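You operate a simulated robot arm through the tools that you are given. There is no shell and no other tool. Be economical: measure what you need, move in short steps, check, and stop when the job is done.

The job below is to be done with a simulated robot arm. You get a single attempt, and the scene is never put back.

Task
Take the teal film frame on the top of the service bench and put it away on the top of the check bench. Take the numbered carton labelled "75" from the top of the service bench and put it on the low shelf of the service bench. Take the wheel chock from the top of the service bench and leave it on top of the tall cone. Open the grey bench drawer, fetch the white tin and set it in the inside of the grey bench drawer, then shut the drawer. Fetch the bearing block labelled "4" from the top of the service bench and set it in the orange tub. Stack the snack bag marked "5729" from the top of the feed bench on top of the snack bag labelled "6227". Any order will do. Set down upright: numbered carton, bearing block.
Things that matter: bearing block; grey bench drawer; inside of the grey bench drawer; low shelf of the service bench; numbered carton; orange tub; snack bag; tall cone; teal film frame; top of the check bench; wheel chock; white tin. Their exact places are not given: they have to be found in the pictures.

It is judged by the outcome, as a careful person would: the job done as asked, and still so three seconds after it is handed in. It fails if anything else is knocked over, pushed out of place, dropped, spilled or broken.

Robot
A 7-joint arm with a two-finger gripper on a trunk, on a base that drives. Base frame: it is fixed to the floor where the robot stands at the start and does not move with it; the origin is under the middle of the robot, x ahead of it, y to its left, z up; the surface under the hand at the start is at about z = 860. Units: mm, degrees, N and s.
With the tool pointing down near the work surface it reaches from about 100 to 600 mm from the robot's upright axis, wherever it stands. Its first joint turns from -143.0 to 143.0 degrees. Places, roughly: bearing block [500, -750, 1000]; grey bench drawer [100, 400, 700]; inside of the grey bench drawer [200, 400, 700]; low shelf of the service bench [300, 0, 300]; numbered carton [500, 250, 1000]; orange tub (20x15x12 cm) [500, -300, 900]; snack bag [-5000, -500, 750]; tall cone (21x21x13 cm) [500, 800, 900]; teal film frame [500, 0, 750]; top of the check bench [-500, 7700, 900]; wheel chock (12x7x7 cm) [200, 600, 900]; white tin [500, -500, 1000]. Payload 1.47 kg.
The TCP is the grasp point between the finger pads, 16 mm short of the fingertips. In the tool frame z runs along the fingers and y along their closing line. Largest opening 87 mm; the body of the gripper starts 55 mm behind the TCP.
Orientation is that of the tool frame in the base frame, as a unit quaternion [w, x, y, z]. With the fingers straight down and closing along the base's y, the tool's x points along the base's -x, its y along +y and its z along -z.

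Tools
- The arm moves only by the tool jog_arm. Its argument "rows" is text: rows parted by semicolons, each of 7 numbers parted by spaces: the shift along the base's x, y, z in units of 20 mm (1.0 is 20 mm), then the turn, a rotation vector about the base's x, y, z in units of 6 degrees (1.0 is 6 degrees), then the opening in per cent of the stroke, from 0 (shut) to 100 (fully open). In form: dx dy dz wx wy wz claw; .... A call has 1 to 12 rows; each row shifts and turns the commanded pose from where the row before left it. A call with a number of a shift or a turn outside -1 to 1 is refused whole. Rows are played at 5 a second. More than 50 mm and 8.6 degrees between two rows, or a gripper value outside its range, and nothing of the call is played. Where a pose cannot be reached the arm comes as near as it can. A force on the tool above 40 N (or 10 N above the force at the start of the call, whichever is more), or a blocked arm, ends the call early, and 0.2 s more pass. The fingers move at their own pace (about 45 mm/s each) and stop on an object; they squeeze with about 20 N. The grip force told is the motor's: it shows also when the fingers shut on nothing. Time passes only in rows, and 0.2 s behind the last, so rows that do not move let the fingers close. It gives the time, the measured TCP pose, the force on the tool (base axes), the opening and the grip force at its end, in the units of the frame above (readings bear some noise), with the torque about the TCP (base axes, N m) and any sound that the robot's microphone picked up.
- Cameras (640 x 400 px; columns grow to the right, rows downward): "scene" is now at [105.5, 48.3, 1529.6]; the picture's right is [0.82, -0.57, 0.00], its down [-0.52, -0.74, -0.42] and it looks along [0.24, 0.35, -0.91] (base axes); focal length 214 px, centre (320, 200). "wrist" rides on the gripper at [73, 12, -89] in the tool frame; the picture's right is [-0.16, 0.99, 0.00], its down [-0.72, -0.12, -0.68] and it looks along [-0.67, -0.11, 0.73] (tool axes); focal length 247 px, centre (320, 200).
- snapshot(camera): a new picture of that camera. It takes no simulated time.
- move_column(by): slides the trunk up (or, below 0, down) by that many mm; the arm and the scene camera ride with it, the base frame stays. It gives what a move gives, with no picture.
- roll_base(legs): drives the robot by 1 to 6 legs, each [ahead, left, turn to the left] in mm, mm and degrees, along the robot's own axes; the way and the turn of a leg run together, so that a leg with both is an arc; at most 1500 mm and 180 degrees a leg. The arm and the cameras ride along, it lands a little off, and it stops where it bumps. It gives what a move gives.
- pan_tilt(pan, tilt): turns the head with the scene camera to pan (to the left, within 86 degrees either way) and tilt (down, from -29 to 69), counted from straight ahead of the robot. It gives what a move gives.
- locate(camera, pixels): for up to 12 pixels [column, row] of the newest picture of that camera ("zoom" is the newest enlarged one), the place [x, y, z] in the base frame of the surface seen there, good to about 3 mm. It takes no simulated time.
- close_up(camera, box): a new picture of the part [left, top, right, bottom] of that camera's present view, enlarged. It takes no simulated time.
- finish_job(): hands the job in; it is judged then, once.

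Keep the steps short. Do not move on a guess: measure, check each grasp and each placing, and mend mistakes. In all there are 138 turns and 162 pictures (those below and enlarged ones count). Leave the gripper open and the arm clear of the work at the hand-in unless told otherwise, and finish with a single line.

The tools are called after "Emit:" by a JSON object that holds its "name" and its "arguments". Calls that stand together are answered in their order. jog_arm: Moves the arm, as the interface text tells. Its arguments: {"type":"object","properties":{"rows":{"type":"string"}},"required":["rows"]} The other tools are called the same way: move_column (by) slides the trunk up or down; roll_base (legs) drives the base; pan_tilt (pan, tilt) turns the head that bears the scene camera; snapshot (camera) takes a picture; locate (camera, pixels) gives the place of the surface under pixels of a picture; close_up (camera, box) takes an enlarged picture of a part of a camera's view; finish_job () hands the job in.

At the start:

```text
time: 0.0
tool_pos: [375.1, 216.9, 1185.9]
tool_rot: [0.0, 0.0, 1.0, 0.0]
force: [0.5, -0.1, 0.5]
torque: [0.01, -0.01, 0.02]
grip_width: 87.1
gripper_force: 0.0
trunk travel left (down, up): [-890.0, 350.0]
robot x, y, heading: [0.4, 1.2, -0.1]
head pan, tilt: [26.6, 68.8]
```

scene: 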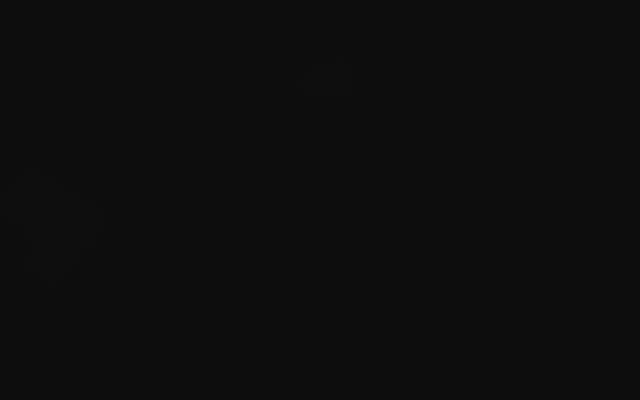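
wrist: 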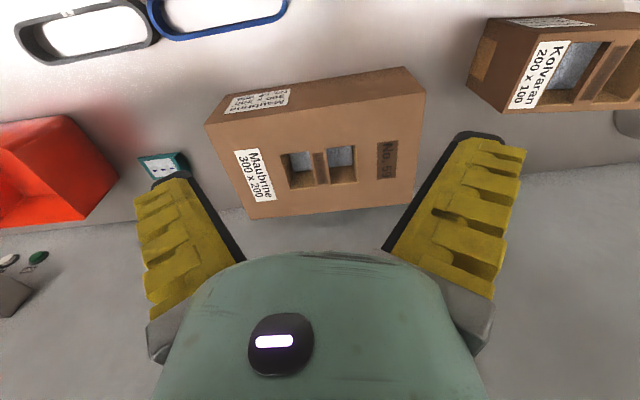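

The scene view is black. I turn the head to look ahead and see whether it clears.

Emit:
{"name": "pan_tilt", "arguments": {"pan": 0, "tilt": 40}}

Emit:
{"name": "snapshot", "arguments": {"camera": "scene"}}

Emit:
{"name": "snapshot", "arguments": {"camera": "wrist"}}

```text
time: 0.9
tool_pos: [376.3, 216.9, 1186.6]
tool_rot: [-0.001, 0.0, 1.0, 0.0]
force: [0.8, 0.4, 0.7]
torque: [-0.02, -0.01, -0.01]
grip_width: 87.2
gripper_force: 0.1
trunk travel left (down, up): [-890.0, 350.0]
robot x, y, heading: [-0.2, -0.0, -0.0]
head pan, tilt: [0.0, 40.0]
```

```text
159 pictures are left
```

scene: 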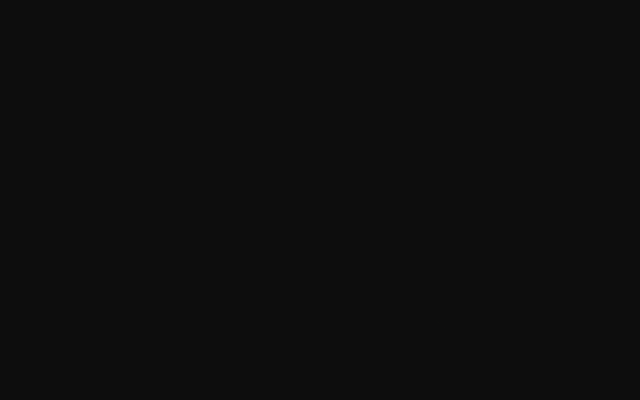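

```text
158 pictures are left
```

wrist: 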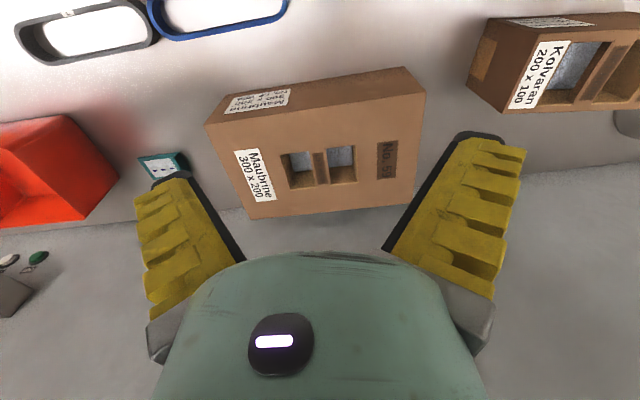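

The scene camera is dark; the wrist camera works. I test locate on both.

Emit:
{"name": "locate", "arguments": {"camera": "scene", "pixels": [[320, 200], [320, 350], [200, 100]]}}

Emit:
{"name": "locate", "arguments": {"camera": "wrist", "pixels": [[320, 130], [420, 80], [250, 210], [80, 50], [220, 15], [50, 170], [160, 165], [560, 80], [20, 290], [320, 30], [320, 235], [600, 300]]}}

Emit:
{"name": "close_up", "arguments": {"camera": "wrist", "box": [0, 0, 320, 330]}}

```text
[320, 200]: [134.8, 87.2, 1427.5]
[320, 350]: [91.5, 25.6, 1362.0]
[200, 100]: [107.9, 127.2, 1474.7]
```

```text
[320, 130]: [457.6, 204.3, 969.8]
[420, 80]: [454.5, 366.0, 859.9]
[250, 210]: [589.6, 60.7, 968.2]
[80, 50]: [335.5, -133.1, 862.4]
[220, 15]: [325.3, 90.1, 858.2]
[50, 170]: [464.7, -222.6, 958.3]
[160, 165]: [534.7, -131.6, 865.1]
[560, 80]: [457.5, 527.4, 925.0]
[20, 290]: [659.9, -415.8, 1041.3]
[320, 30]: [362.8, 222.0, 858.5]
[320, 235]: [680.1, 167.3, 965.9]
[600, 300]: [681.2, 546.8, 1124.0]
```

```text
1.21 times, centred on (160, 165) of wrist
```

zoom: 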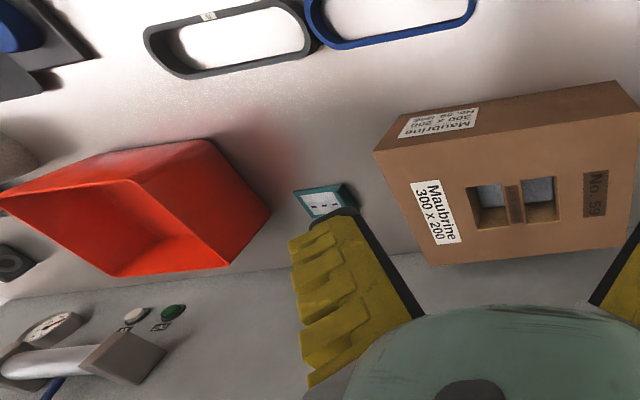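

Locate puts something ~110 mm in front of the scene camera. I try another head pose to see whether it is just blocked.

Emit:
{"name": "pan_tilt", "arguments": {"pan": -60, "tilt": 30}}

Emit:
{"name": "snapshot", "arguments": {"camera": "scene"}}

Emit:
{"name": "locate", "arguments": {"camera": "scene", "pixels": [[320, 200], [320, 350], [200, 100], [500, 100]]}}

```text
time: 2.2
tool_pos: [376.1, 217.7, 1184.8]
tool_rot: [0.0, 0.0, 1.0, 0.0]
force: [-0.2, -0.1, 0.4]
torque: [0.01, 0.05, 0.01]
grip_width: 86.9
gripper_force: 0.1
trunk travel left (down, up): [-890.0, 350.0]
robot x, y, heading: [-0.5, -2.0, -0.1]
head pan, tilt: [-60.0, 30.0]
```

```text
156 pictures are left
```

scene: 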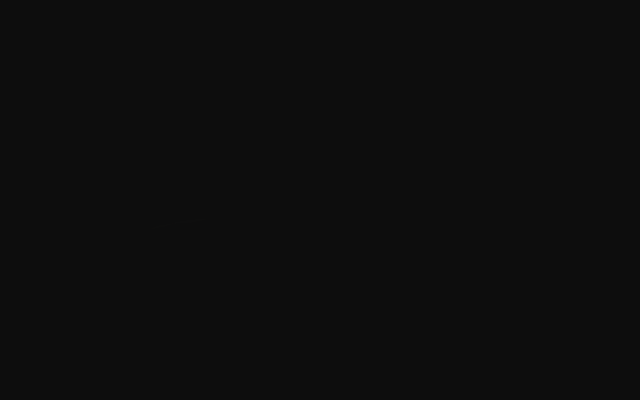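

```text
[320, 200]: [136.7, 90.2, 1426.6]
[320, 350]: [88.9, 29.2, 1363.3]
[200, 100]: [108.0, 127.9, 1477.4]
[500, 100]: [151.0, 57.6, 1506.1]
```

The scene camera is unusable, so I survey with the wrist camera. I raise the trunk for a wider view.

Emit:
{"name": "move_column", "arguments": {"by": 250}}

Emit:
{"name": "snapshot", "arguments": {"camera": "wrist"}}

Emit:
{"name": "roll_base", "arguments": {"legs": [[0, -650, 0]]}}

Emit:
{"name": "snapshot", "arguments": {"camera": "wrist"}}

Emit:
{"name": "locate", "arguments": {"camera": "wrist", "pixels": [[320, 50], [320, 100], [320, 150], [320, 200], [320, 250], [100, 50], [100, 100], [100, 200], [550, 50], [550, 100], [550, 200], [320, 5]]}}

```text
time: 4.8
tool_pos: [375.6, 217.4, 1435.3]
tool_rot: [0.0, 0.001, 1.0, 0.0]
force: [-0.2, 0.2, -0.9]
torque: [-0.03, 0.01, -0.02]
grip_width: 86.9
gripper_force: 0.0
trunk travel left (down, up): [-1140.0, 100.0]
robot x, y, heading: [0.8, 2.0, -0.2]
head pan, tilt: [-60.0, 30.0]
```

```text
155 pictures are left
```

wrist: 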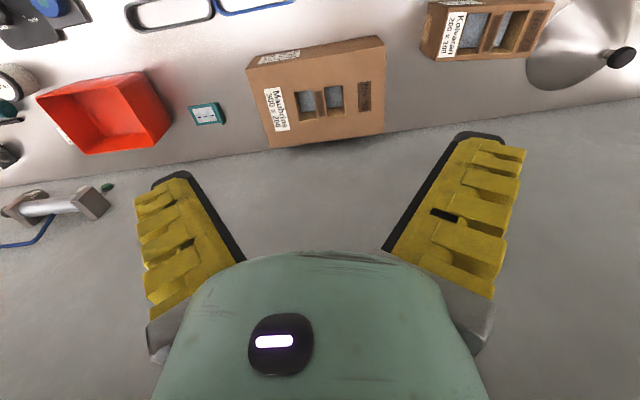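

```text
time: 8.5
tool_pos: [375.8, -439.8, 1436.9]
tool_rot: [-0.001, -0.001, 1.0, 0.0]
force: [0.4, -0.2, 0.2]
torque: [0.02, -0.03, 0.01]
grip_width: 86.9
gripper_force: 0.1
trunk travel left (down, up): [-1140.0, 100.0]
robot x, y, heading: [3.0, -656.7, 0.3]
head pan, tilt: [-60.0, 30.0]
```

```text
154 pictures are left
```

wrist: 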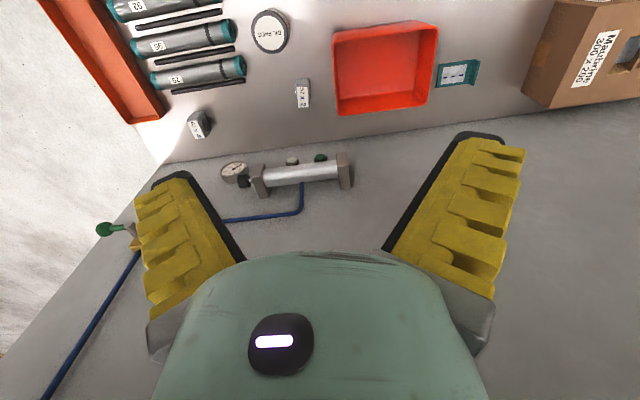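

```text
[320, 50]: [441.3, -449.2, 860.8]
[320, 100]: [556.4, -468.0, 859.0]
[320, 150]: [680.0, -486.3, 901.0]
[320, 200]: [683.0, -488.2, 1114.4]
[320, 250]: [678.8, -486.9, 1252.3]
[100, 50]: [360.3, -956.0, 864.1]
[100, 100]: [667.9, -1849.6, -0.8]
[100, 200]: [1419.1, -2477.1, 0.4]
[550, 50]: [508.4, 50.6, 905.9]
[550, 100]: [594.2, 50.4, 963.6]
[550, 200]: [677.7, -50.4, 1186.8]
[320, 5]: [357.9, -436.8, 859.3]
```

I see a tub, a white round tin, small blocks, rollers. Close-ups to read the labels.

Emit:
{"name": "close_up", "arguments": {"camera": "wrist", "box": [160, 0, 340, 150]}}

Emit:
{"name": "close_up", "arguments": {"camera": "wrist", "box": [400, 30, 520, 110]}}

Emit:
{"name": "locate", "arguments": {"camera": "wrist", "pixels": [[270, 28], [302, 85], [302, 98], [195, 118], [198, 130], [385, 70], [335, 115], [435, 108], [438, 25], [332, 30], [455, 73], [210, 65]]}}

```text
2.67 times, centred on (250, 75) of wrist
```

zoom: 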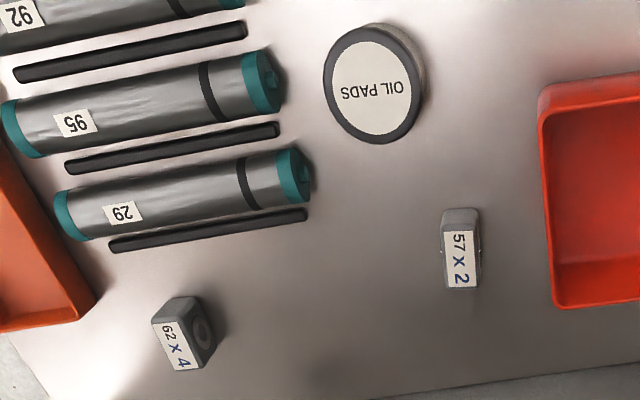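

```text
5.00 times, centred on (460, 70) of wrist
```

zoom: 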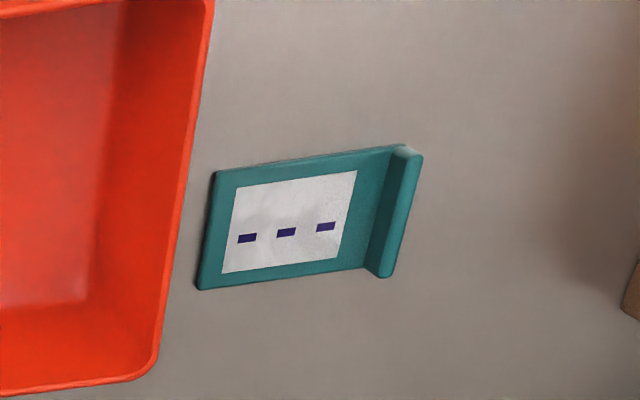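

```text
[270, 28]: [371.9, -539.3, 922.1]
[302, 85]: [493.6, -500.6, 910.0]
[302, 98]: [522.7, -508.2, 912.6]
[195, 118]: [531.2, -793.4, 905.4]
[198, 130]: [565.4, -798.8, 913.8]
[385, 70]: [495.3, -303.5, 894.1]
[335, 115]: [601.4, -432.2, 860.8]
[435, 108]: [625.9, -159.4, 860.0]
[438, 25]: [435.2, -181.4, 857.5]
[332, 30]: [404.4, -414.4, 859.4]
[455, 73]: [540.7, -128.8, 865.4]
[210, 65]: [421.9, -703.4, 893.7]
```

Bearing block "62 x 4" at ~(545,-795), tin "OIL PADS" at (372,-539), teal film frame at (541,-129). Now I survey the left side.

Emit:
{"name": "roll_base", "arguments": {"legs": [[0, 1150, 0]]}}

Emit:
{"name": "snapshot", "arguments": {"camera": "wrist"}}

Emit:
{"name": "close_up", "arguments": {"camera": "wrist", "box": [0, 0, 320, 150]}}

Emit:
{"name": "close_up", "arguments": {"camera": "wrist", "box": [320, 0, 640, 150]}}

```text
time: 14.2
tool_pos: [367.1, 697.3, 1436.1]
tool_rot: [0.0, -0.005, 1.0, 0.0]
force: [-0.2, 0.0, -0.2]
torque: [-0.02, -0.08, -0.02]
grip_width: 87.2
gripper_force: 0.0
trunk travel left (down, up): [-1140.0, 100.0]
robot x, y, heading: [-7.6, 474.6, 0.5]
head pan, tilt: [-60.0, 30.0]
```

```text
151 pictures are left
```

wrist: 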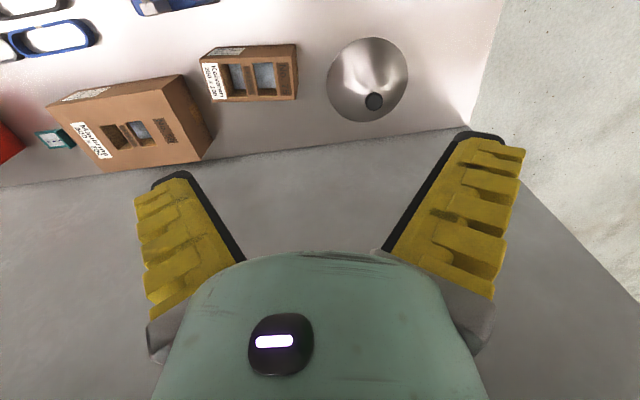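

```text
2.00 times, centred on (160, 75) of wrist
```

zoom: 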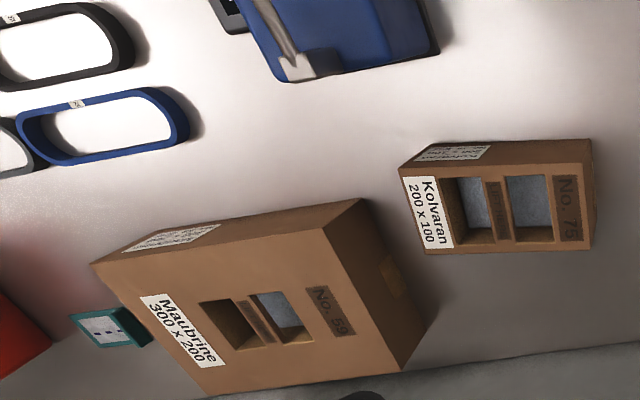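

```text
2.00 times, centred on (480, 75) of wrist
```

zoom: 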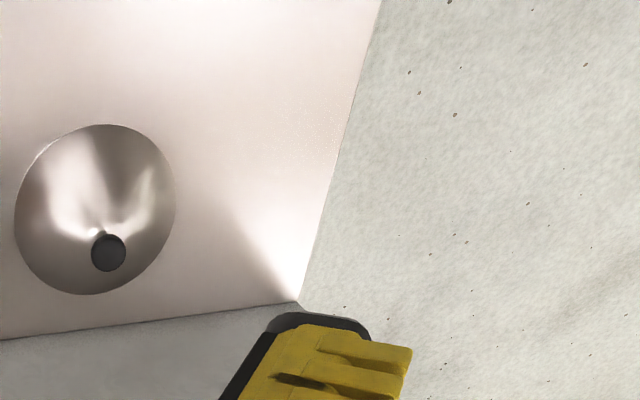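

Carton "No. 75" and a cone/dome are seen; a blue thing is nearer. I back the base up 300 mm to see the near part and the bench front.

Emit:
{"name": "roll_base", "arguments": {"legs": [[-300, 0, 0]]}}

Emit:
{"name": "snapshot", "arguments": {"camera": "wrist"}}

Emit:
{"name": "close_up", "arguments": {"camera": "wrist", "box": [0, 0, 320, 200]}}

Emit:
{"name": "close_up", "arguments": {"camera": "wrist", "box": [280, 80, 440, 180]}}

```text
time: 16.3
tool_pos: [66.8, 696.0, 1435.2]
tool_rot: [-0.001, -0.008, 1.0, 0.0]
force: [0.9, 0.8, -0.7]
torque: [0.03, 0.02, 0.0]
grip_width: 87.1
gripper_force: 0.1
trunk travel left (down, up): [-1140.0, 100.0]
robot x, y, heading: [-306.4, 472.7, 1.0]
head pan, tilt: [-60.0, 30.0]
```

```text
148 pictures are left
```

wrist: 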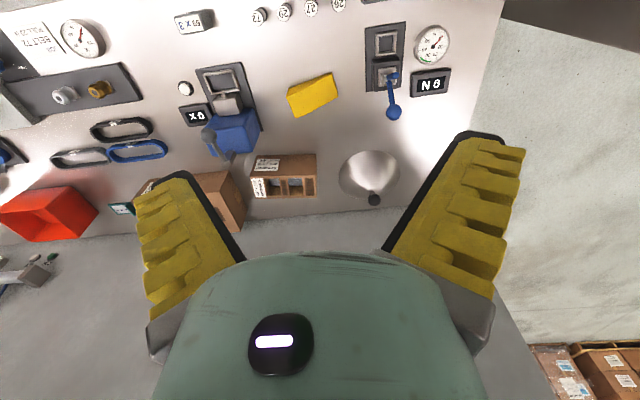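

```text
2.00 times, centred on (160, 100) of wrist
```

zoom: 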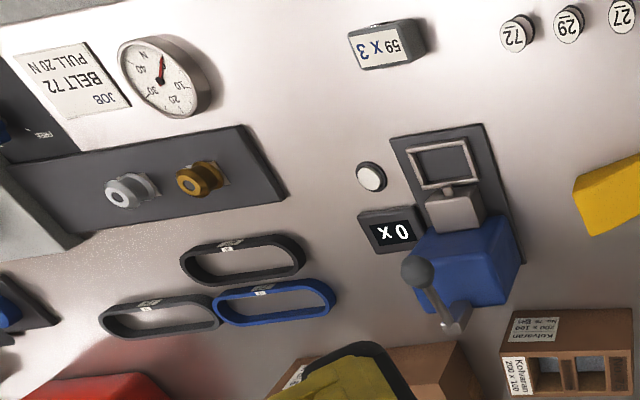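

```text
4.00 times, centred on (360, 130) of wrist
```

zoom: 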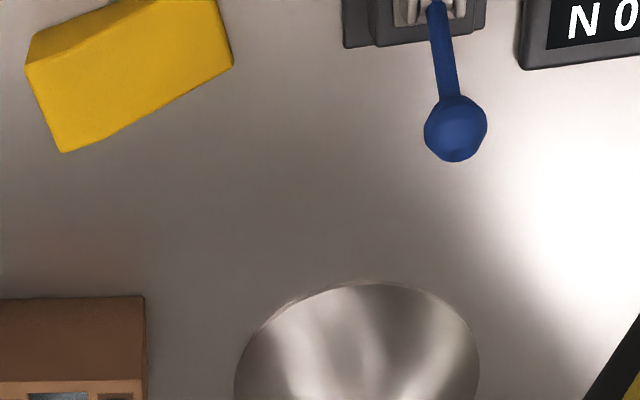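

The yellow wedge is the wheel chock. I measure it, the cone and the near edge.

Emit:
{"name": "locate", "arguments": {"camera": "wrist", "pixels": [[310, 95], [291, 93], [332, 80], [297, 116], [337, 95], [374, 200], [365, 170], [370, 197], [320, 3], [285, 158], [313, 155], [395, 115]]}}

Emit:
{"name": "locate", "arguments": {"camera": "wrist", "pixels": [[374, 205], [341, 175], [400, 172], [370, 152], [215, 5], [560, 20], [40, 5], [259, 12], [190, 22]]}}

Emit:
{"name": "roll_base", "arguments": {"legs": [[-400, 0, 0]]}}

Emit:
{"name": "snapshot", "arguments": {"camera": "wrist"}}

Emit:
{"name": "locate", "arguments": {"camera": "wrist", "pixels": [[320, 20], [320, 60], [320, 100], [200, 60], [200, 100], [100, 60], [100, 20], [450, 60], [550, 60], [320, 140]]}}

```text
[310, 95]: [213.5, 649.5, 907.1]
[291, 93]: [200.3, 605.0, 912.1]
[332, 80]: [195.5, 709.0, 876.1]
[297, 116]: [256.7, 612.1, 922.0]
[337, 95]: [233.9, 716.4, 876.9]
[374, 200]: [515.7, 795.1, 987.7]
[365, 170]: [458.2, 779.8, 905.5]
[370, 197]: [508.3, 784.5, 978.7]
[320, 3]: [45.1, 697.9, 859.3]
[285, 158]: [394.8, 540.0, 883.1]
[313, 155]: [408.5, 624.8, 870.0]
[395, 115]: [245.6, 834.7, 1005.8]
```

```text
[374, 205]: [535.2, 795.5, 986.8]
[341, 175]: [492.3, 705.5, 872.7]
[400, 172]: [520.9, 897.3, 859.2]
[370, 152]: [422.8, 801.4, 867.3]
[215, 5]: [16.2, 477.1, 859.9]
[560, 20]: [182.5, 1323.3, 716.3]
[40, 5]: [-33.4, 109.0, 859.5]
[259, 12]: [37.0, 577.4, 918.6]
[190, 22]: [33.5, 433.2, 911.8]
```

```text
time: 18.8
tool_pos: [-330.1, 689.0, 1435.3]
tool_rot: [-0.001, -0.007, 1.0, 0.0]
force: [-1.0, -0.3, 0.0]
torque: [-0.01, 0.02, -0.01]
grip_width: 86.6
gripper_force: 0.0
trunk travel left (down, up): [-1140.0, 100.0]
robot x, y, heading: [-698.5, 467.3, 0.8]
head pan, tilt: [-60.0, 30.0]
```

```text
145 pictures are left
```

wrist: 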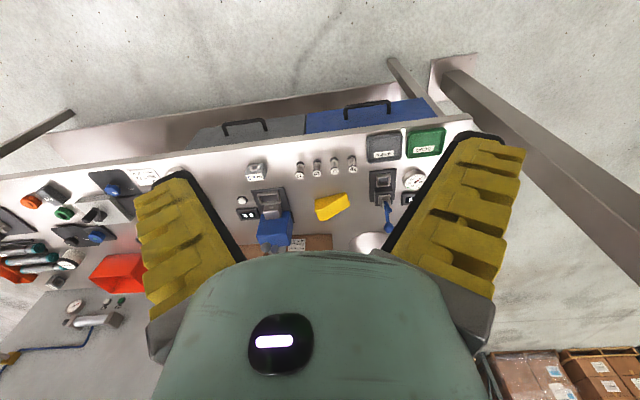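

```text
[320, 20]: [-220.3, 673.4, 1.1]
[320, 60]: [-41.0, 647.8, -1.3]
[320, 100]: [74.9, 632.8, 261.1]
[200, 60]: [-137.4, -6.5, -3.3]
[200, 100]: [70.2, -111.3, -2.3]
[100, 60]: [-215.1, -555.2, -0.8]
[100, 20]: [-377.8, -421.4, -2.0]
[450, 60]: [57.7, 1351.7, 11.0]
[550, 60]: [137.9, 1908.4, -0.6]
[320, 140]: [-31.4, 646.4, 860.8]
```

Now I see the bench front, with two drawers (grey and blue). I measure the edges and handles.

Emit:
{"name": "close_up", "arguments": {"camera": "wrist", "box": [160, 60, 480, 220]}}

Emit:
{"name": "locate", "arguments": {"camera": "wrist", "pixels": [[245, 121], [368, 101], [225, 125], [265, 122], [345, 107], [390, 103], [270, 147], [350, 132], [150, 164], [440, 120], [280, 120], [360, 118]]}}

Emit:
{"name": "locate", "arguments": {"camera": "wrist", "pixels": [[200, 135], [290, 130], [400, 105], [430, 110], [100, 130], [150, 130], [60, 150], [250, 100], [300, 90], [455, 70], [620, 200], [50, 130]]}}

```text
2.00 times, centred on (320, 140) of wrist
```

zoom: 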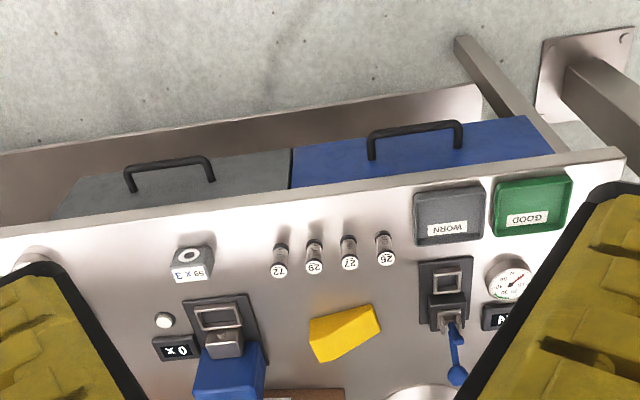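

```text
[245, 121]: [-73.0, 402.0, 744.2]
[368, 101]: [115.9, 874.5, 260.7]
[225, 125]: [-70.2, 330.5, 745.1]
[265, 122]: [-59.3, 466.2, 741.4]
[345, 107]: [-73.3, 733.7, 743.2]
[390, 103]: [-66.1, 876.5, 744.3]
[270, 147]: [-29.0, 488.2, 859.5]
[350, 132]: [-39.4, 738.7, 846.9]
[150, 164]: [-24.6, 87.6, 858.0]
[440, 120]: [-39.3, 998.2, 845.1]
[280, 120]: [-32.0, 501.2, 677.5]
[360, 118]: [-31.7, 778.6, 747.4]
```

```text
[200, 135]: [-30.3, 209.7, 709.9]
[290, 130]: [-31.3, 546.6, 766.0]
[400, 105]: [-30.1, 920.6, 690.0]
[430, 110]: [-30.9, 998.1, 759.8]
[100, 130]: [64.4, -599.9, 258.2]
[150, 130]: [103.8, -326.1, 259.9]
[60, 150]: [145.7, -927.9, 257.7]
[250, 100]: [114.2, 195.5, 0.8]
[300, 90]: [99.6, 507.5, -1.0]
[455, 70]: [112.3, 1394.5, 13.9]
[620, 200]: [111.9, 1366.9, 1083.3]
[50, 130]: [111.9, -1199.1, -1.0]
```

Grey drawer handle bar: y 330–466, x≈-72, z≈744. I'll approach it with the tool horizontal, fingers closing vertically. First I turn the tool in free space.

Emit:
{"name": "jog_arm", "arguments": {"rows": "0 0 0 -0.8 -0.8 0.8 100;0 0 0 -0.8 -0.8 0.8 100;0 0 0 -0.8 -0.8 0.8 100;0 0 0 -0.8 -0.8 0.8 100;0 0 0 -0.8 -0.8 0.8 100;0 0 0 -0.8 -0.8 0.8 100;0 0 0 -0.8 -0.8 0.8 100;0 0 0 -0.8 -0.8 0.8 100;0 0 0 -0.8 -0.8 0.8 100;0 0 0 -0.8 -0.8 0.8 100;0 0 0 -0.8 -0.8 0.8 100;0 0 0 -0.8 -0.8 0.8 100"}}

Emit:
{"name": "jog_arm", "arguments": {"rows": "0 0 0 -0.8 -0.8 0.8 100;0 0 0 -0.8 -0.8 0.8 100;0 0 0 -0.347 -0.347 0.347 100;0 0 0 0 0 0 100"}}

Emit:
{"name": "move_column", "arguments": {"by": -600}}

Emit:
{"name": "snapshot", "arguments": {"camera": "wrist"}}

```text
time: 21.4
tool_pos: [-329.0, 688.9, 1435.9]
tool_rot: [0.439, -0.446, 0.64, -0.445]
force: [0.6, -0.1, 0.2]
torque: [-0.01, 0.01, -0.01]
grip_width: 87.0
gripper_force: 0.1
trunk travel left (down, up): [-1140.0, 100.0]
robot x, y, heading: [-700.1, 465.7, 0.8]
head pan, tilt: [-60.0, 30.0]
```

```text
time: 22.4
tool_pos: [-329.6, 688.5, 1436.5]
tool_rot: [-0.497, 0.504, -0.495, 0.504]
force: [-0.5, 0.4, 0.7]
torque: [0.01, 0.01, 0.0]
grip_width: 86.9
gripper_force: 0.1
trunk travel left (down, up): [-1140.0, 100.0]
robot x, y, heading: [-703.2, 467.0, 0.7]
head pan, tilt: [-60.0, 30.0]
```

```text
refused: -600 is not a number from -400 to 400
```

```text
143 pictures are left
```

wrist: 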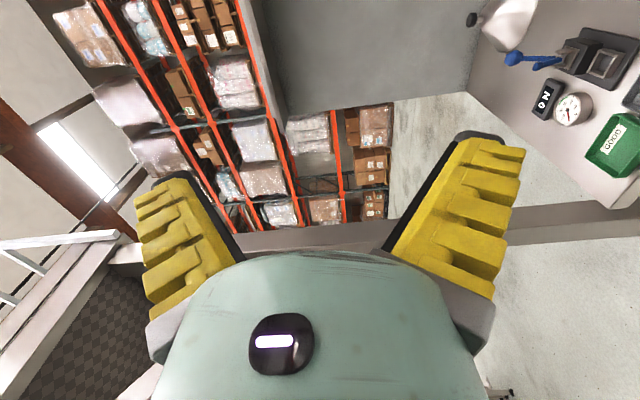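

Orientation reached. I lower the trunk and drive to line up with the grey handle (y≈400).

Emit:
{"name": "move_column", "arguments": {"by": -400}}

Emit:
{"name": "move_column", "arguments": {"by": -290}}

Emit:
{"name": "roll_base", "arguments": {"legs": [[60, -290, 0]]}}

Emit:
{"name": "snapshot", "arguments": {"camera": "wrist"}}

```text
time: 26.2
tool_pos: [-328.5, 687.1, 1035.4]
tool_rot: [-0.496, 0.503, -0.496, 0.504]
force: [-0.8, -0.5, 0.8]
torque: [-0.02, 0.0, 0.0]
grip_width: 86.9
gripper_force: 0.1
trunk travel left (down, up): [-740.0, 500.0]
robot x, y, heading: [-702.5, 464.9, 0.7]
head pan, tilt: [-60.0, 30.0]
```

```text
time: 29.1
tool_pos: [-327.9, 689.0, 745.0]
tool_rot: [-0.497, 0.502, -0.496, 0.504]
force: [1.1, 0.0, 0.4]
torque: [0.0, -0.05, -0.02]
grip_width: 86.9
gripper_force: 0.0
trunk travel left (down, up): [-450.0, 790.0]
robot x, y, heading: [-705.8, 464.3, 0.8]
head pan, tilt: [-60.0, 30.0]
```

```text
time: 31.1
tool_pos: [-266.2, 402.1, 745.8]
tool_rot: [-0.497, 0.504, -0.495, 0.504]
force: [0.3, -0.5, 0.8]
torque: [0.06, 0.01, 0.0]
grip_width: 87.2
gripper_force: 0.0
trunk travel left (down, up): [-450.0, 790.0]
robot x, y, heading: [-638.4, 178.3, 1.2]
head pan, tilt: [-60.0, 30.0]
```

```text
142 pictures are left
```

wrist: 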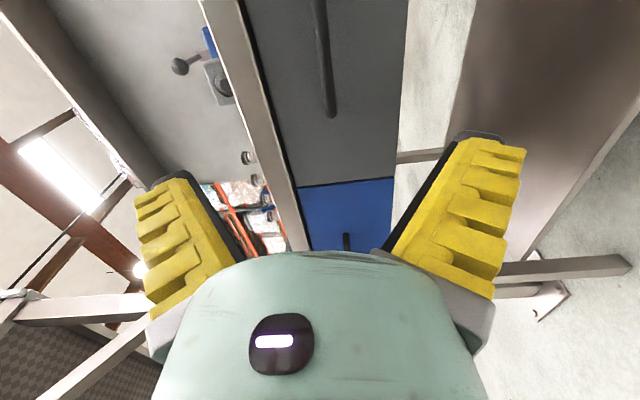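

The bar lies between the fingers in view, at about (326,60). I measure it.

Emit:
{"name": "locate", "arguments": {"camera": "wrist", "pixels": [[322, 30], [326, 70], [330, 105], [340, 180], [270, 60], [370, 120], [403, 60]]}}

```text
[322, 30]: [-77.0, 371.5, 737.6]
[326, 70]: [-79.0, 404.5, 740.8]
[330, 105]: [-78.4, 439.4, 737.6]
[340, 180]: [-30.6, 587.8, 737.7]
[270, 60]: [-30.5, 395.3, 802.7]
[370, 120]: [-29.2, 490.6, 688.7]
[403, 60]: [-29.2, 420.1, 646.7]
```

Bar centre ≈(-73, 404, 739). I advance 190 mm and close.

Emit:
{"name": "jog_arm", "arguments": {"rows": "1 0 -0.3 0 0 0 100;1 0 0 0 0 0 100;1 0 0 0 0 0 100;1 0 0 0 0 0 100;1 0 0 0 0 0 100;1 0 0 0 0 0 100;1 0 0 0 0 0 100;1 0 0 0 0 0 100;1 0 0 0 0 0 100;0.55 0 0 0 0 0 100"}}

Emit:
{"name": "jog_arm", "arguments": {"rows": "0 0 0 0 0 0 0;0 0 0 0 0 0 0;0 0 0 0 0 0 0;0 0 0 0 0 0 0;0 0 0 0 0 0 0;0 0 0 0 0 0 0"}}

```text
time: 33.4
tool_pos: [-75.9, 400.5, 739.5]
tool_rot: [-0.498, 0.504, -0.494, 0.504]
force: [-0.3, -0.1, 0.2]
torque: [0.0, -0.04, 0.03]
grip_width: 86.8
gripper_force: 0.1
trunk travel left (down, up): [-450.0, 790.0]
robot x, y, heading: [-638.4, 174.7, 1.3]
head pan, tilt: [-60.0, 30.0]
```

```text
time: 34.8
tool_pos: [-76.1, 400.3, 740.3]
tool_rot: [-0.498, 0.503, -0.495, 0.504]
force: [-6.1, -2.5, 6.1]
torque: [0.22, -0.04, -0.07]
grip_width: 8.7
gripper_force: 29.7
trunk travel left (down, up): [-450.0, 790.0]
robot x, y, heading: [-637.5, 175.0, 1.3]
head pan, tilt: [-60.0, 30.0]
```

Handle gripped (8.7 mm). I pull back.

Emit:
{"name": "jog_arm", "arguments": {"rows": "-0.5 0 0 0 0 0 0;-0.7 0 0 0 0 0 0;-0.8 0 0 0 0 0 0;-0.8 0 0 0 0 0 0;-1 0 0 0 0 0 0;-1 0 0 0 0 0 0;-1 0 0 0 0 0 0;-1 0 0 0 0 0 0;-1 0 0 0 0 0 0;-1 0 0 0 0 0 0;-1 0 0 0 0 0 0;-1 0 0 0 0 0 0"}}

Emit:
{"name": "snapshot", "arguments": {"camera": "wrist"}}

```text
time: 37.4
tool_pos: [-292.1, 400.4, 738.9]
tool_rot: [-0.498, 0.505, -0.494, 0.502]
force: [-1.7, -6.6, 0.3]
torque: [0.28, 0.01, -0.08]
grip_width: 6.2
gripper_force: 30.2
trunk travel left (down, up): [-450.0, 790.0]
robot x, y, heading: [-637.6, 174.2, 1.3]
head pan, tilt: [-60.0, 30.0]
```

```text
141 pictures are left
```

wrist: 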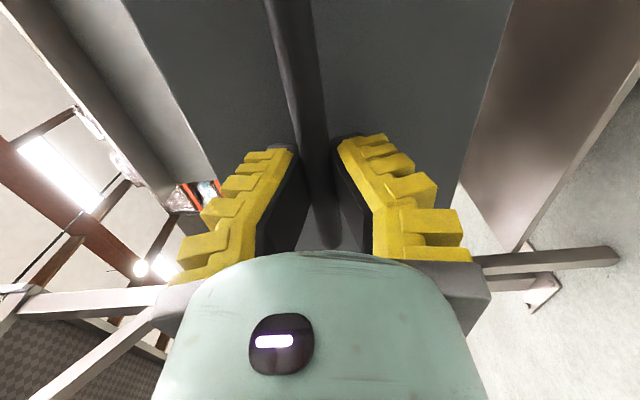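

The fingers still hold the bar; I check where the drawer front is now.

Emit:
{"name": "locate", "arguments": {"camera": "wrist", "pixels": [[230, 60], [400, 60], [305, 80], [440, 150]]}}

```text
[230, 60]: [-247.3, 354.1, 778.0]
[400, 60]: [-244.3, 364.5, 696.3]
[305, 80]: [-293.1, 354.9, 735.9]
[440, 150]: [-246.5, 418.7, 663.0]
```

Drawer is out ~216 mm. I release, back off, and raise for the tin.

Emit:
{"name": "jog_arm", "arguments": {"rows": "0 0 0 0 0 0 60;0 0 0 0 0 0 100;0 0 0 0 0 0 100;0 0 0 0 0 0 100;-1 0 0 0 0 0 100;-1 0 0 0 0 0 100;-1 0 0 0 0 0 100;-1 0 0 0 0 0 100;0 0 0 0 0 0 100"}}

Emit:
{"name": "roll_base", "arguments": {"legs": [[-60, -720, 0]]}}

Emit:
{"name": "move_column", "arguments": {"by": 400}}

Emit:
{"name": "jog_arm", "arguments": {"rows": "0 0 0 0.8 0.8 -0.8 100;0 0 0 0.8 0.8 -0.8 100;0 0 0 0.8 0.8 -0.8 100;0 0 0 0.8 0.8 -0.8 100;0 0 0 0.8 0.8 -0.8 100;0 0 0 0.8 0.8 -0.8 100;0 0 0 0.8 0.8 -0.8 100;0 0 0 0.8 0.8 -0.8 100;0 0 0 0.8 0.8 -0.8 100;0 0 0 0.8 0.8 -0.8 100;0 0 0 0.8 0.8 -0.8 100;0 0 0 0.8 0.8 -0.8 100"}}

Emit:
{"name": "jog_arm", "arguments": {"rows": "0 0 0 0.8 0.8 -0.8 100;0 0 0 0.8 0.8 -0.8 100;0 0 0 0.347 0.347 -0.347 100;0 0 0 0 0 0 100"}}

```text
time: 39.4
tool_pos: [-370.0, 402.6, 741.0]
tool_rot: [-0.499, 0.504, -0.495, 0.502]
force: [0.0, -0.1, 0.9]
torque: [-0.01, -0.01, 0.01]
grip_width: 87.0
gripper_force: 0.1
trunk travel left (down, up): [-450.0, 790.0]
robot x, y, heading: [-636.9, 180.9, 1.3]
head pan, tilt: [-60.0, 30.0]
```

```text
time: 43.3
tool_pos: [-414.5, -314.1, 739.3]
tool_rot: [-0.499, 0.506, -0.493, 0.501]
force: [-0.7, -0.1, 0.3]
torque: [-0.02, 0.0, 0.01]
grip_width: 87.1
gripper_force: 0.1
trunk travel left (down, up): [-450.0, 790.0]
robot x, y, heading: [-683.9, -538.8, 1.7]
head pan, tilt: [-60.0, 30.0]
```

```text
time: 47.1
tool_pos: [-414.9, -312.6, 1139.6]
tool_rot: [-0.499, 0.506, -0.494, 0.501]
force: [1.1, 0.7, 0.5]
torque: [-0.02, -0.01, -0.02]
grip_width: 87.2
gripper_force: 0.0
trunk travel left (down, up): [-850.0, 390.0]
robot x, y, heading: [-680.2, -538.9, 1.4]
head pan, tilt: [-60.0, 30.0]
```

```text
time: 49.7
tool_pos: [-415.3, -312.4, 1139.7]
tool_rot: [0.104, -0.108, 0.984, -0.101]
force: [0.5, 0.8, -0.8]
torque: [0.01, -0.02, -0.01]
grip_width: 86.8
gripper_force: 0.1
trunk travel left (down, up): [-850.0, 390.0]
robot x, y, heading: [-678.5, -540.1, 1.2]
head pan, tilt: [-60.0, 30.0]
```

```text
time: 50.7
tool_pos: [-408.0, -284.1, 1160.6]
tool_rot: [0.007, -0.007, 1.0, 0.003]
force: [-0.3, 1.2, 0.2]
torque: [-0.01, -0.02, 0.03]
grip_width: 87.0
gripper_force: 0.1
out of reach, approached as far as the arm can: row 2, 3
trunk travel left (down, up): [-850.0, 390.0]
robot x, y, heading: [-686.6, -540.7, 1.5]
head pan, tilt: [-60.0, 30.0]
```

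Tool is vertical again. I drive toward the tin and look.

Emit:
{"name": "roll_base", "arguments": {"legs": [[620, -100, 0]]}}

Emit:
{"name": "jog_arm", "arguments": {"rows": "0.3 -1 0 0 0 0 100;0.3 -1 0 0 0 0 100;0.3 -1 0 0 0 0 100;0.3 -1 0 0 0 0 100;0.3 -1 0 0 0 0 100;0.3 -1 0 0 0 0 100;0.3 -1 0 0 0 0 100;0.3 -1 0 0 0 0 100"}}

Emit:
{"name": "snapshot", "arguments": {"camera": "wrist"}}

```text
time: 54.2
tool_pos: [210.6, -370.5, 1161.3]
tool_rot: [0.008, -0.005, 1.0, 0.003]
force: [0.0, 0.6, 0.0]
torque: [-0.02, 0.03, 0.0]
grip_width: 87.0
gripper_force: 0.0
trunk travel left (down, up): [-850.0, 390.0]
robot x, y, heading: [-62.4, -624.3, 1.3]
head pan, tilt: [-60.0, 30.0]
```

```text
time: 56.0
tool_pos: [223.0, -373.5, 1161.2]
tool_rot: [0.008, -0.006, 1.0, 0.002]
force: [-0.8, 0.2, 0.6]
torque: [0.0, -0.03, 0.02]
grip_width: 87.0
gripper_force: 0.1
out of reach, approached as far as the arm can: row 1, 2, 3, 4, 5, 6, 7, 8
trunk travel left (down, up): [-850.0, 390.0]
robot x, y, heading: [-66.3, -626.8, 1.4]
head pan, tilt: [-60.0, 30.0]
```

```text
140 pictures are left
```

wrist: 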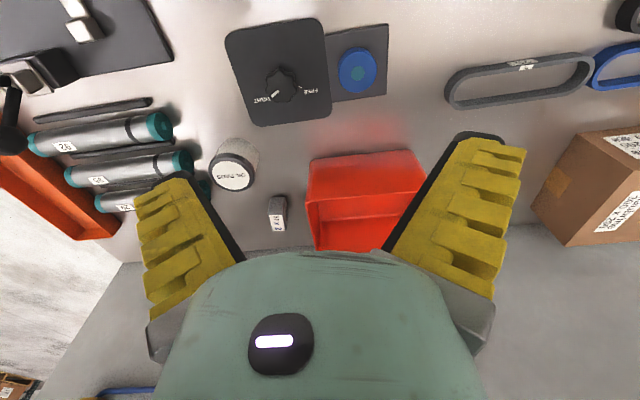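

The arm is at a limit here. I try moving outward and lower.

Emit:
{"name": "jog_arm", "arguments": {"rows": "1 0 -0.5 0 0 0 100;1 0 -0.5 0 0 0 100;1 0 -0.5 0 0 0 100;1 0 -0.5 0 0 0 100"}}

```text
time: 57.0
tool_pos: [302.4, -371.5, 1120.9]
tool_rot: [0.007, -0.005, 1.0, 0.002]
force: [-0.2, 0.0, 0.6]
torque: [-0.02, -0.02, 0.01]
grip_width: 87.0
gripper_force: 0.0
trunk travel left (down, up): [-850.0, 390.0]
robot x, y, heading: [-62.8, -621.0, 1.1]
head pan, tilt: [-60.0, 30.0]
```

That freed it. Now I look at the tin.

Emit:
{"name": "jog_arm", "arguments": {"rows": "0 -1 0 0 0 0 100;0 -1 0 0 0 0 100;0 -1 0 0 0 0 100;0 -1 0 0 0 0 100;0 -1 0 0 0 0 100;0 -1 0 0 0 0 100;0 -1 0 0 0 0 100"}}

Emit:
{"name": "snapshot", "arguments": {"camera": "wrist"}}

```text
time: 58.6
tool_pos: [302.9, -399.9, 1121.2]
tool_rot: [0.008, -0.005, 1.0, 0.003]
force: [0.2, 0.2, -1.3]
torque: [0.03, 0.02, 0.0]
grip_width: 87.2
gripper_force: 0.1
out of reach, approached as far as the arm can: row 2, 3, 4, 5, 6, 7
trunk travel left (down, up): [-850.0, 390.0]
robot x, y, heading: [-62.5, -622.8, 0.9]
head pan, tilt: [-60.0, 30.0]
```

```text
139 pictures are left
```

wrist: 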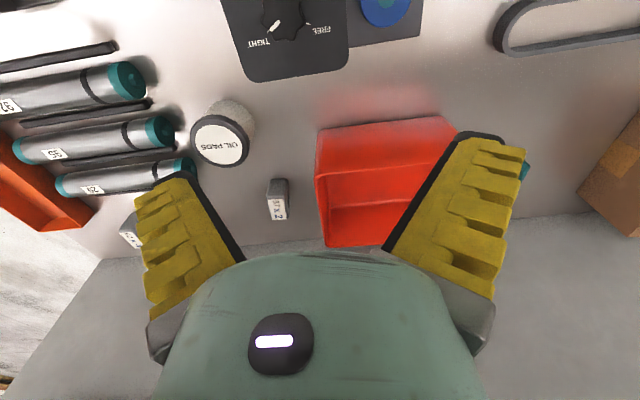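

Lateral reach is limited by a joint, so I'll position with the base. I measure the tin now.

Emit:
{"name": "locate", "arguments": {"camera": "wrist", "pixels": [[220, 140], [193, 142], [247, 142], [219, 116], [219, 165], [245, 115], [213, 105], [200, 160], [240, 160]]}}

Emit:
{"name": "close_up", "arguments": {"camera": "wrist", "box": [170, 80, 290, 180]}}

```text
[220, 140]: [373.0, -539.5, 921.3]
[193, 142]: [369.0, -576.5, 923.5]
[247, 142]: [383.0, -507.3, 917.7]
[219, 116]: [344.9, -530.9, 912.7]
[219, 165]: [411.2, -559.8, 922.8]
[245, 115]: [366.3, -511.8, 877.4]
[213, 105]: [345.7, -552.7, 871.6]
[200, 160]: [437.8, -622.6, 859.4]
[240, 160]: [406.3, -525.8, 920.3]
```

```text
4.00 times, centred on (230, 130) of wrist
```

zoom: 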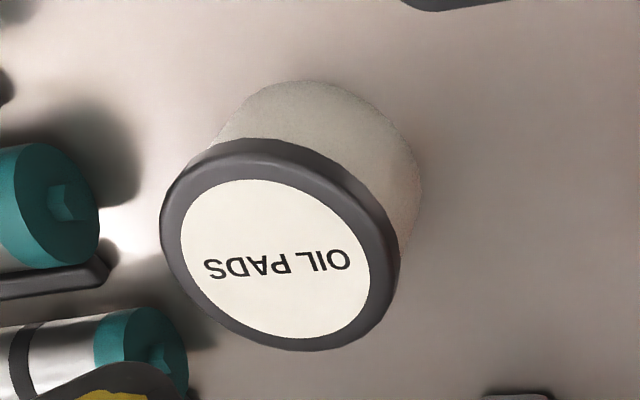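

Tin centre ≈(376,-541), Ø≈73, top 922. I drive so the TCP is over it.

Emit:
{"name": "roll_base", "arguments": {"legs": [[71, -142, 0]]}}

Emit:
{"name": "snapshot", "arguments": {"camera": "wrist"}}

```text
time: 60.0
tool_pos: [376.9, -544.8, 1120.6]
tool_rot: [0.008, -0.002, 1.0, 0.002]
force: [-0.2, 0.6, -0.2]
torque: [0.03, -0.04, 0.01]
grip_width: 86.8
gripper_force: 0.1
trunk travel left (down, up): [-850.0, 390.0]
robot x, y, heading: [10.1, -766.6, 1.1]
head pan, tilt: [-60.0, 30.0]
```

```text
137 pictures are left
```

wrist: 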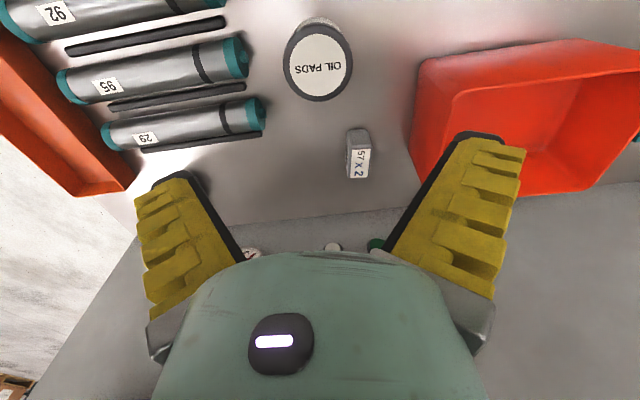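

Emit:
{"name": "locate", "arguments": {"camera": "wrist", "pixels": [[318, 62], [286, 64], [350, 64], [318, 98], [318, 26], [360, 150], [350, 140], [370, 140]]}}

```text
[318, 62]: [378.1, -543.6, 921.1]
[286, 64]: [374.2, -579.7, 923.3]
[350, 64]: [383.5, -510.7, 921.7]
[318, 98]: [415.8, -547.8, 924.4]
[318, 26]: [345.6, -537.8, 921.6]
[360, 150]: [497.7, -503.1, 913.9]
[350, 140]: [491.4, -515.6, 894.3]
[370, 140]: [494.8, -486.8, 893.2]
```

Centre (380,-545), aligned within 3 mm. I descend to z≈890.

Emit:
{"name": "jog_arm", "arguments": {"rows": "0.15 0 -1 0 0 0 100;0 0 -1 0 0 0 100;0 0 -1 0 0 0 100;0 0 -1 0 0 0 100;0 0 -1 0 0 0 100;0 0 -1 0 0 0 100;0 0 -1 0 0 0 100;0 0 -1 0 0 0 100;0 0 -1 0 0 0 100;0 0 -1 0 0 0 100;0 0 -1 0 0 0 100;0 0 -0.5 0 0 0 100"}}

Emit:
{"name": "snapshot", "arguments": {"camera": "wrist"}}

```text
time: 62.6
tool_pos: [381.2, -545.5, 891.8]
tool_rot: [0.009, -0.003, 1.0, 0.004]
force: [-2.3, -1.9, 12.2]
torque: [-0.15, -0.04, 0.03]
grip_width: 89.8
gripper_force: 8.9
trunk travel left (down, up): [-850.0, 390.0]
robot x, y, heading: [10.0, -763.6, 0.9]
head pan, tilt: [-60.0, 30.0]
```

```text
136 pictures are left
```

wrist: 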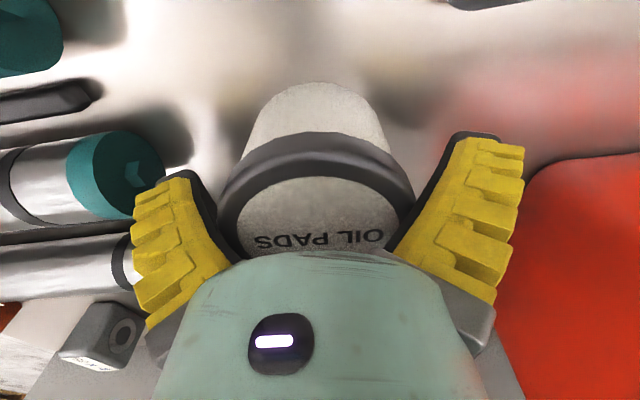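

Upward force 12 N and fingers pushed slightly wider: the lid is wedging above the pads. I lift 14 mm and check, then close at lid height.

Emit:
{"name": "jog_arm", "arguments": {"rows": "0 0 0.7 0 0 0 100;0 0 0 0 0 0 100"}}

```text
time: 63.2
tool_pos: [379.0, -545.4, 905.3]
tool_rot: [0.007, -0.003, 1.0, 0.003]
force: [-0.7, 0.4, 0.6]
torque: [0.01, 0.0, 0.03]
grip_width: 86.7
gripper_force: 0.1
trunk travel left (down, up): [-850.0, 390.0]
robot x, y, heading: [11.7, -767.9, 1.1]
head pan, tilt: [-60.0, 30.0]
```

Force free. I close and lift a little.

Emit:
{"name": "jog_arm", "arguments": {"rows": "0 0 0 0 0 0 0;0 0 0 0 0 0 0;0 0 0 0 0 0 0;0 0 0 0 0 0 0;0 0 0.5 0 0 0 0;0 0 1 0 0 0 0;0 0 1 0 0 0 0;0 0 1 0 0 0 0;0 0 1 0 0 0 0"}}

Emit:
{"name": "snapshot", "arguments": {"camera": "wrist"}}

```text
time: 65.2
tool_pos: [378.2, -545.6, 994.0]
tool_rot: [0.008, -0.004, 1.0, 0.003]
force: [0.6, 0.0, 0.7]
torque: [-0.02, 0.02, -0.02]
grip_width: 0.2
gripper_force: 20.4
trunk travel left (down, up): [-850.0, 390.0]
robot x, y, heading: [11.4, -763.4, 0.9]
head pan, tilt: [-60.0, 30.0]
```

```text
135 pictures are left
```

wrist: 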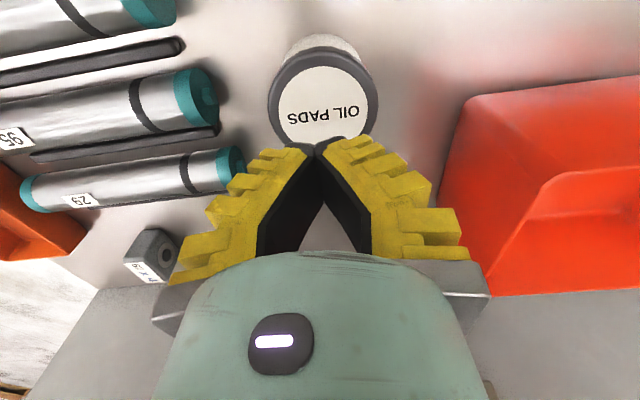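

Nothing was gripped. I re-measure the tin and the fingertips.

Emit:
{"name": "locate", "arguments": {"camera": "wrist", "pixels": [[322, 100], [268, 100], [378, 100], [322, 60], [322, 142], [300, 150], [340, 145]]}}

```text
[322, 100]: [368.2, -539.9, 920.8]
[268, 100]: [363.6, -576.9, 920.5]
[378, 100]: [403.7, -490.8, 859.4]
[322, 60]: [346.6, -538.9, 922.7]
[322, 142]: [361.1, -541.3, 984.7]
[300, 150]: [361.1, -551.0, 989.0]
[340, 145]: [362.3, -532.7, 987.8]
```

The tin hasn't moved; it slipped out during the lift. I go back down, close, and check the grip before lifting.

Emit:
{"name": "jog_arm", "arguments": {"rows": "0 0 0 0 0 0 100;0 0 0 0 0 0 100;0 0 0 0 0 0 100;0 0 0 0 0 0 100;0 0 0 0 0 0 100;0 0 -1 0 0 0 100;0 0 -1 0 0 0 100;0 0 -1 0 0 0 100;0 0 -1 0 0 0 100;0 0 -0.6 0 0 0 100;0 0 0 0 0 0 100"}}

Emit:
{"name": "jog_arm", "arguments": {"rows": "0 0 0 0 0 0 0;0 0 0 0 0 0 0;0 0 0 0 0 0 0;0 0 0 0 0 0 0"}}

Emit:
{"name": "snapshot", "arguments": {"camera": "wrist"}}

```text
time: 67.6
tool_pos: [379.2, -545.1, 905.0]
tool_rot: [0.008, -0.002, 1.0, 0.004]
force: [0.1, 0.5, -0.2]
torque: [-0.02, -0.01, -0.02]
grip_width: 87.1
gripper_force: 0.1
trunk travel left (down, up): [-850.0, 390.0]
robot x, y, heading: [8.5, -765.0, 0.8]
head pan, tilt: [-60.0, 30.0]
```

```text
time: 68.6
tool_pos: [379.5, -544.4, 904.7]
tool_rot: [0.008, -0.002, 1.0, 0.003]
force: [-0.9, 1.4, 5.7]
torque: [0.0, -0.2, 0.04]
grip_width: 75.8
gripper_force: 19.8
trunk travel left (down, up): [-850.0, 390.0]
robot x, y, heading: [11.4, -766.6, 1.1]
head pan, tilt: [-60.0, 30.0]
```

```text
134 pictures are left
```

wrist: 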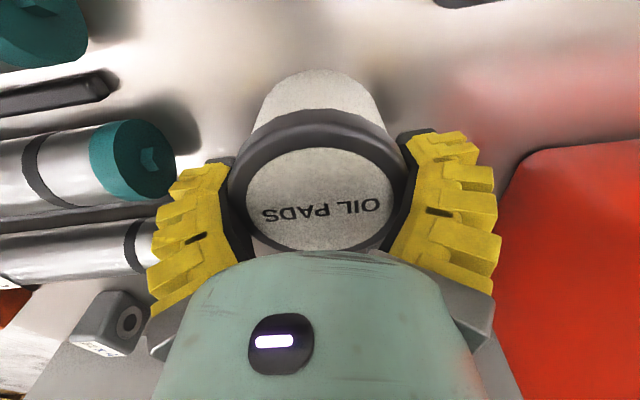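

Gripped at 75.8 mm. I lift very slowly and check.

Emit:
{"name": "jog_arm", "arguments": {"rows": "0 0 0 0 0 0 0;0 0 0 0 0 0 0;0 0 0.15 0 0 0 0;0 0 0.15 0 0 0 0;0 0 0.2 0 0 0 0;0 0 0.2 0 0 0 0;0 0 0.2 0 0 0 0"}}

Emit:
{"name": "snapshot", "arguments": {"camera": "wrist"}}

```text
time: 70.2
tool_pos: [378.4, -543.6, 921.0]
tool_rot: [0.007, -0.004, 1.0, 0.002]
force: [-0.5, 0.7, -2.7]
torque: [0.0, 0.0, 0.03]
grip_width: 72.0
gripper_force: 19.9
trunk travel left (down, up): [-850.0, 390.0]
robot x, y, heading: [11.4, -766.6, 0.6]
head pan, tilt: [-60.0, 30.0]
```

```text
133 pictures are left
```

wrist: 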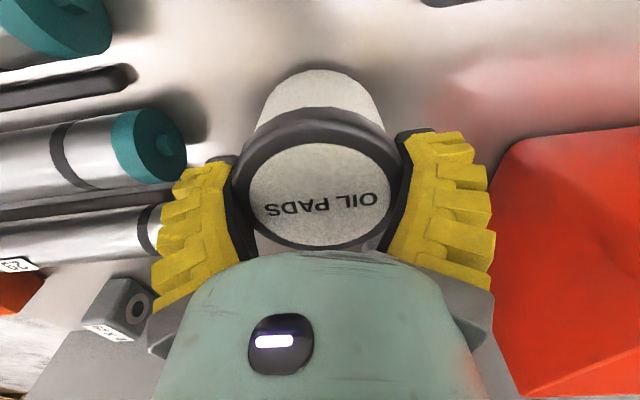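

Emit:
{"name": "locate", "arguments": {"camera": "wrist", "pixels": [[315, 190], [315, 150], [300, 85], [350, 85], [315, 75]]}}

```text
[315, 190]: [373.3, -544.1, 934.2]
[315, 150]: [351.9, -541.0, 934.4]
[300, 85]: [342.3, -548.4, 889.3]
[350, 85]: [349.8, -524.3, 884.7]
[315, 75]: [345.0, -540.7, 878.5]
```

The tin is up 13 mm. I lift slowly some more and check for creep.

Emit:
{"name": "jog_arm", "arguments": {"rows": "0 0 0.2 0 0 0 0;0 0 0.3 0 0 0 0;0 0 0.4 0 0 0 0;0 0 0.5 0 0 0 0;0 0 0.5 0 0 0 0;0 0 0.5 0 0 0 0;0 0 0.4 0 0 0 0;0 0 0.2 0 0 0 0"}}

Emit:
{"name": "snapshot", "arguments": {"camera": "wrist"}}

Emit:
{"name": "locate", "arguments": {"camera": "wrist", "pixels": [[315, 190], [315, 150]]}}

```text
time: 72.0
tool_pos: [380.3, -544.6, 980.2]
tool_rot: [0.008, -0.003, 1.0, 0.003]
force: [-0.4, 0.9, -1.9]
torque: [0.02, 0.01, 0.01]
grip_width: 72.0
gripper_force: 20.4
trunk travel left (down, up): [-850.0, 390.0]
robot x, y, heading: [6.0, -767.8, 0.9]
head pan, tilt: [-60.0, 30.0]
```

```text
132 pictures are left
```

wrist: 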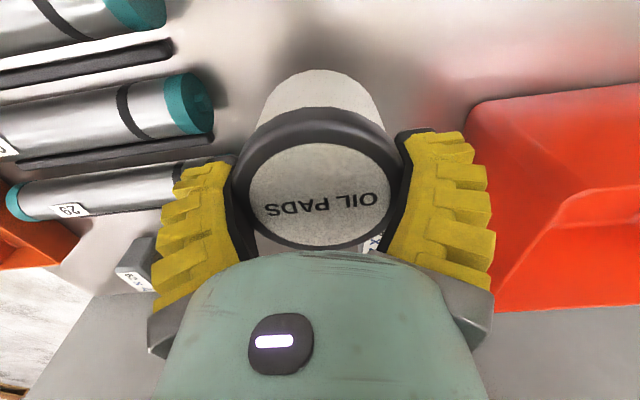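

```text
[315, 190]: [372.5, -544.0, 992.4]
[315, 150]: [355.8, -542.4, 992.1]
```

Hold is stable. I raise 60 mm gently, back off, and move to above the open drawer.

Emit:
{"name": "jog_arm", "arguments": {"rows": "0 0 0.2 0 0 0 0;0 0 0.4 0 0 0 0;0 0 0.5 0 0 0 0;0 0 0.5 0 0 0 0;0 0 0.5 0 0 0 0;0 0 0.5 0 0 0 0;0 0 0.3 0 0 0 0;0 0 0.2 0 0 0 0"}}

Emit:
{"name": "roll_base", "arguments": {"legs": [[-530, 0, -0.8]]}}

Emit:
{"name": "roll_base", "arguments": {"legs": [[0, 600, 0]]}}

Emit:
{"name": "snapshot", "arguments": {"camera": "wrist"}}

```text
time: 73.8
tool_pos: [378.4, -543.2, 1043.5]
tool_rot: [0.007, -0.003, 1.0, 0.003]
force: [0.6, -1.1, -2.8]
torque: [0.02, -0.01, 0.0]
grip_width: 71.9
gripper_force: 19.8
trunk travel left (down, up): [-850.0, 390.0]
robot x, y, heading: [11.6, -767.0, 1.2]
head pan, tilt: [-60.0, 30.0]
```

```text
time: 76.9
tool_pos: [-152.7, -555.0, 1043.2]
tool_rot: [0.008, 0.009, 1.0, 0.002]
force: [0.6, -0.4, -1.9]
torque: [0.02, 0.03, 0.0]
grip_width: 71.9
gripper_force: 20.1
trunk travel left (down, up): [-850.0, 390.0]
robot x, y, heading: [-526.7, -769.5, -0.5]
head pan, tilt: [-60.0, 30.0]
```

```text
time: 80.3
tool_pos: [-145.4, 31.5, 1042.9]
tool_rot: [0.008, 0.011, 1.0, 0.002]
force: [-0.2, 0.1, -3.2]
torque: [-0.02, 0.0, -0.05]
grip_width: 72.2
gripper_force: 20.2
trunk travel left (down, up): [-850.0, 390.0]
robot x, y, heading: [-520.4, -177.2, -0.8]
head pan, tilt: [-60.0, 30.0]
```

```text
131 pictures are left
```

wrist: 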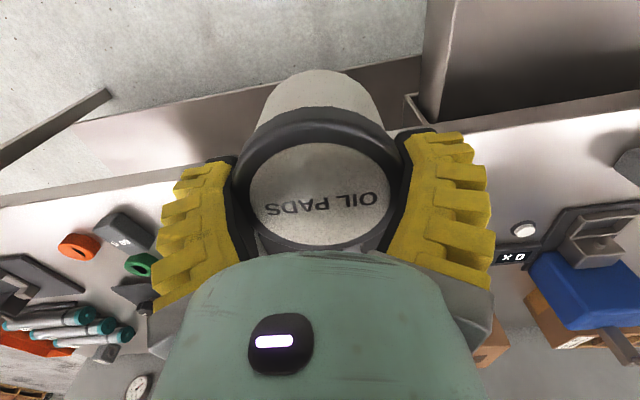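

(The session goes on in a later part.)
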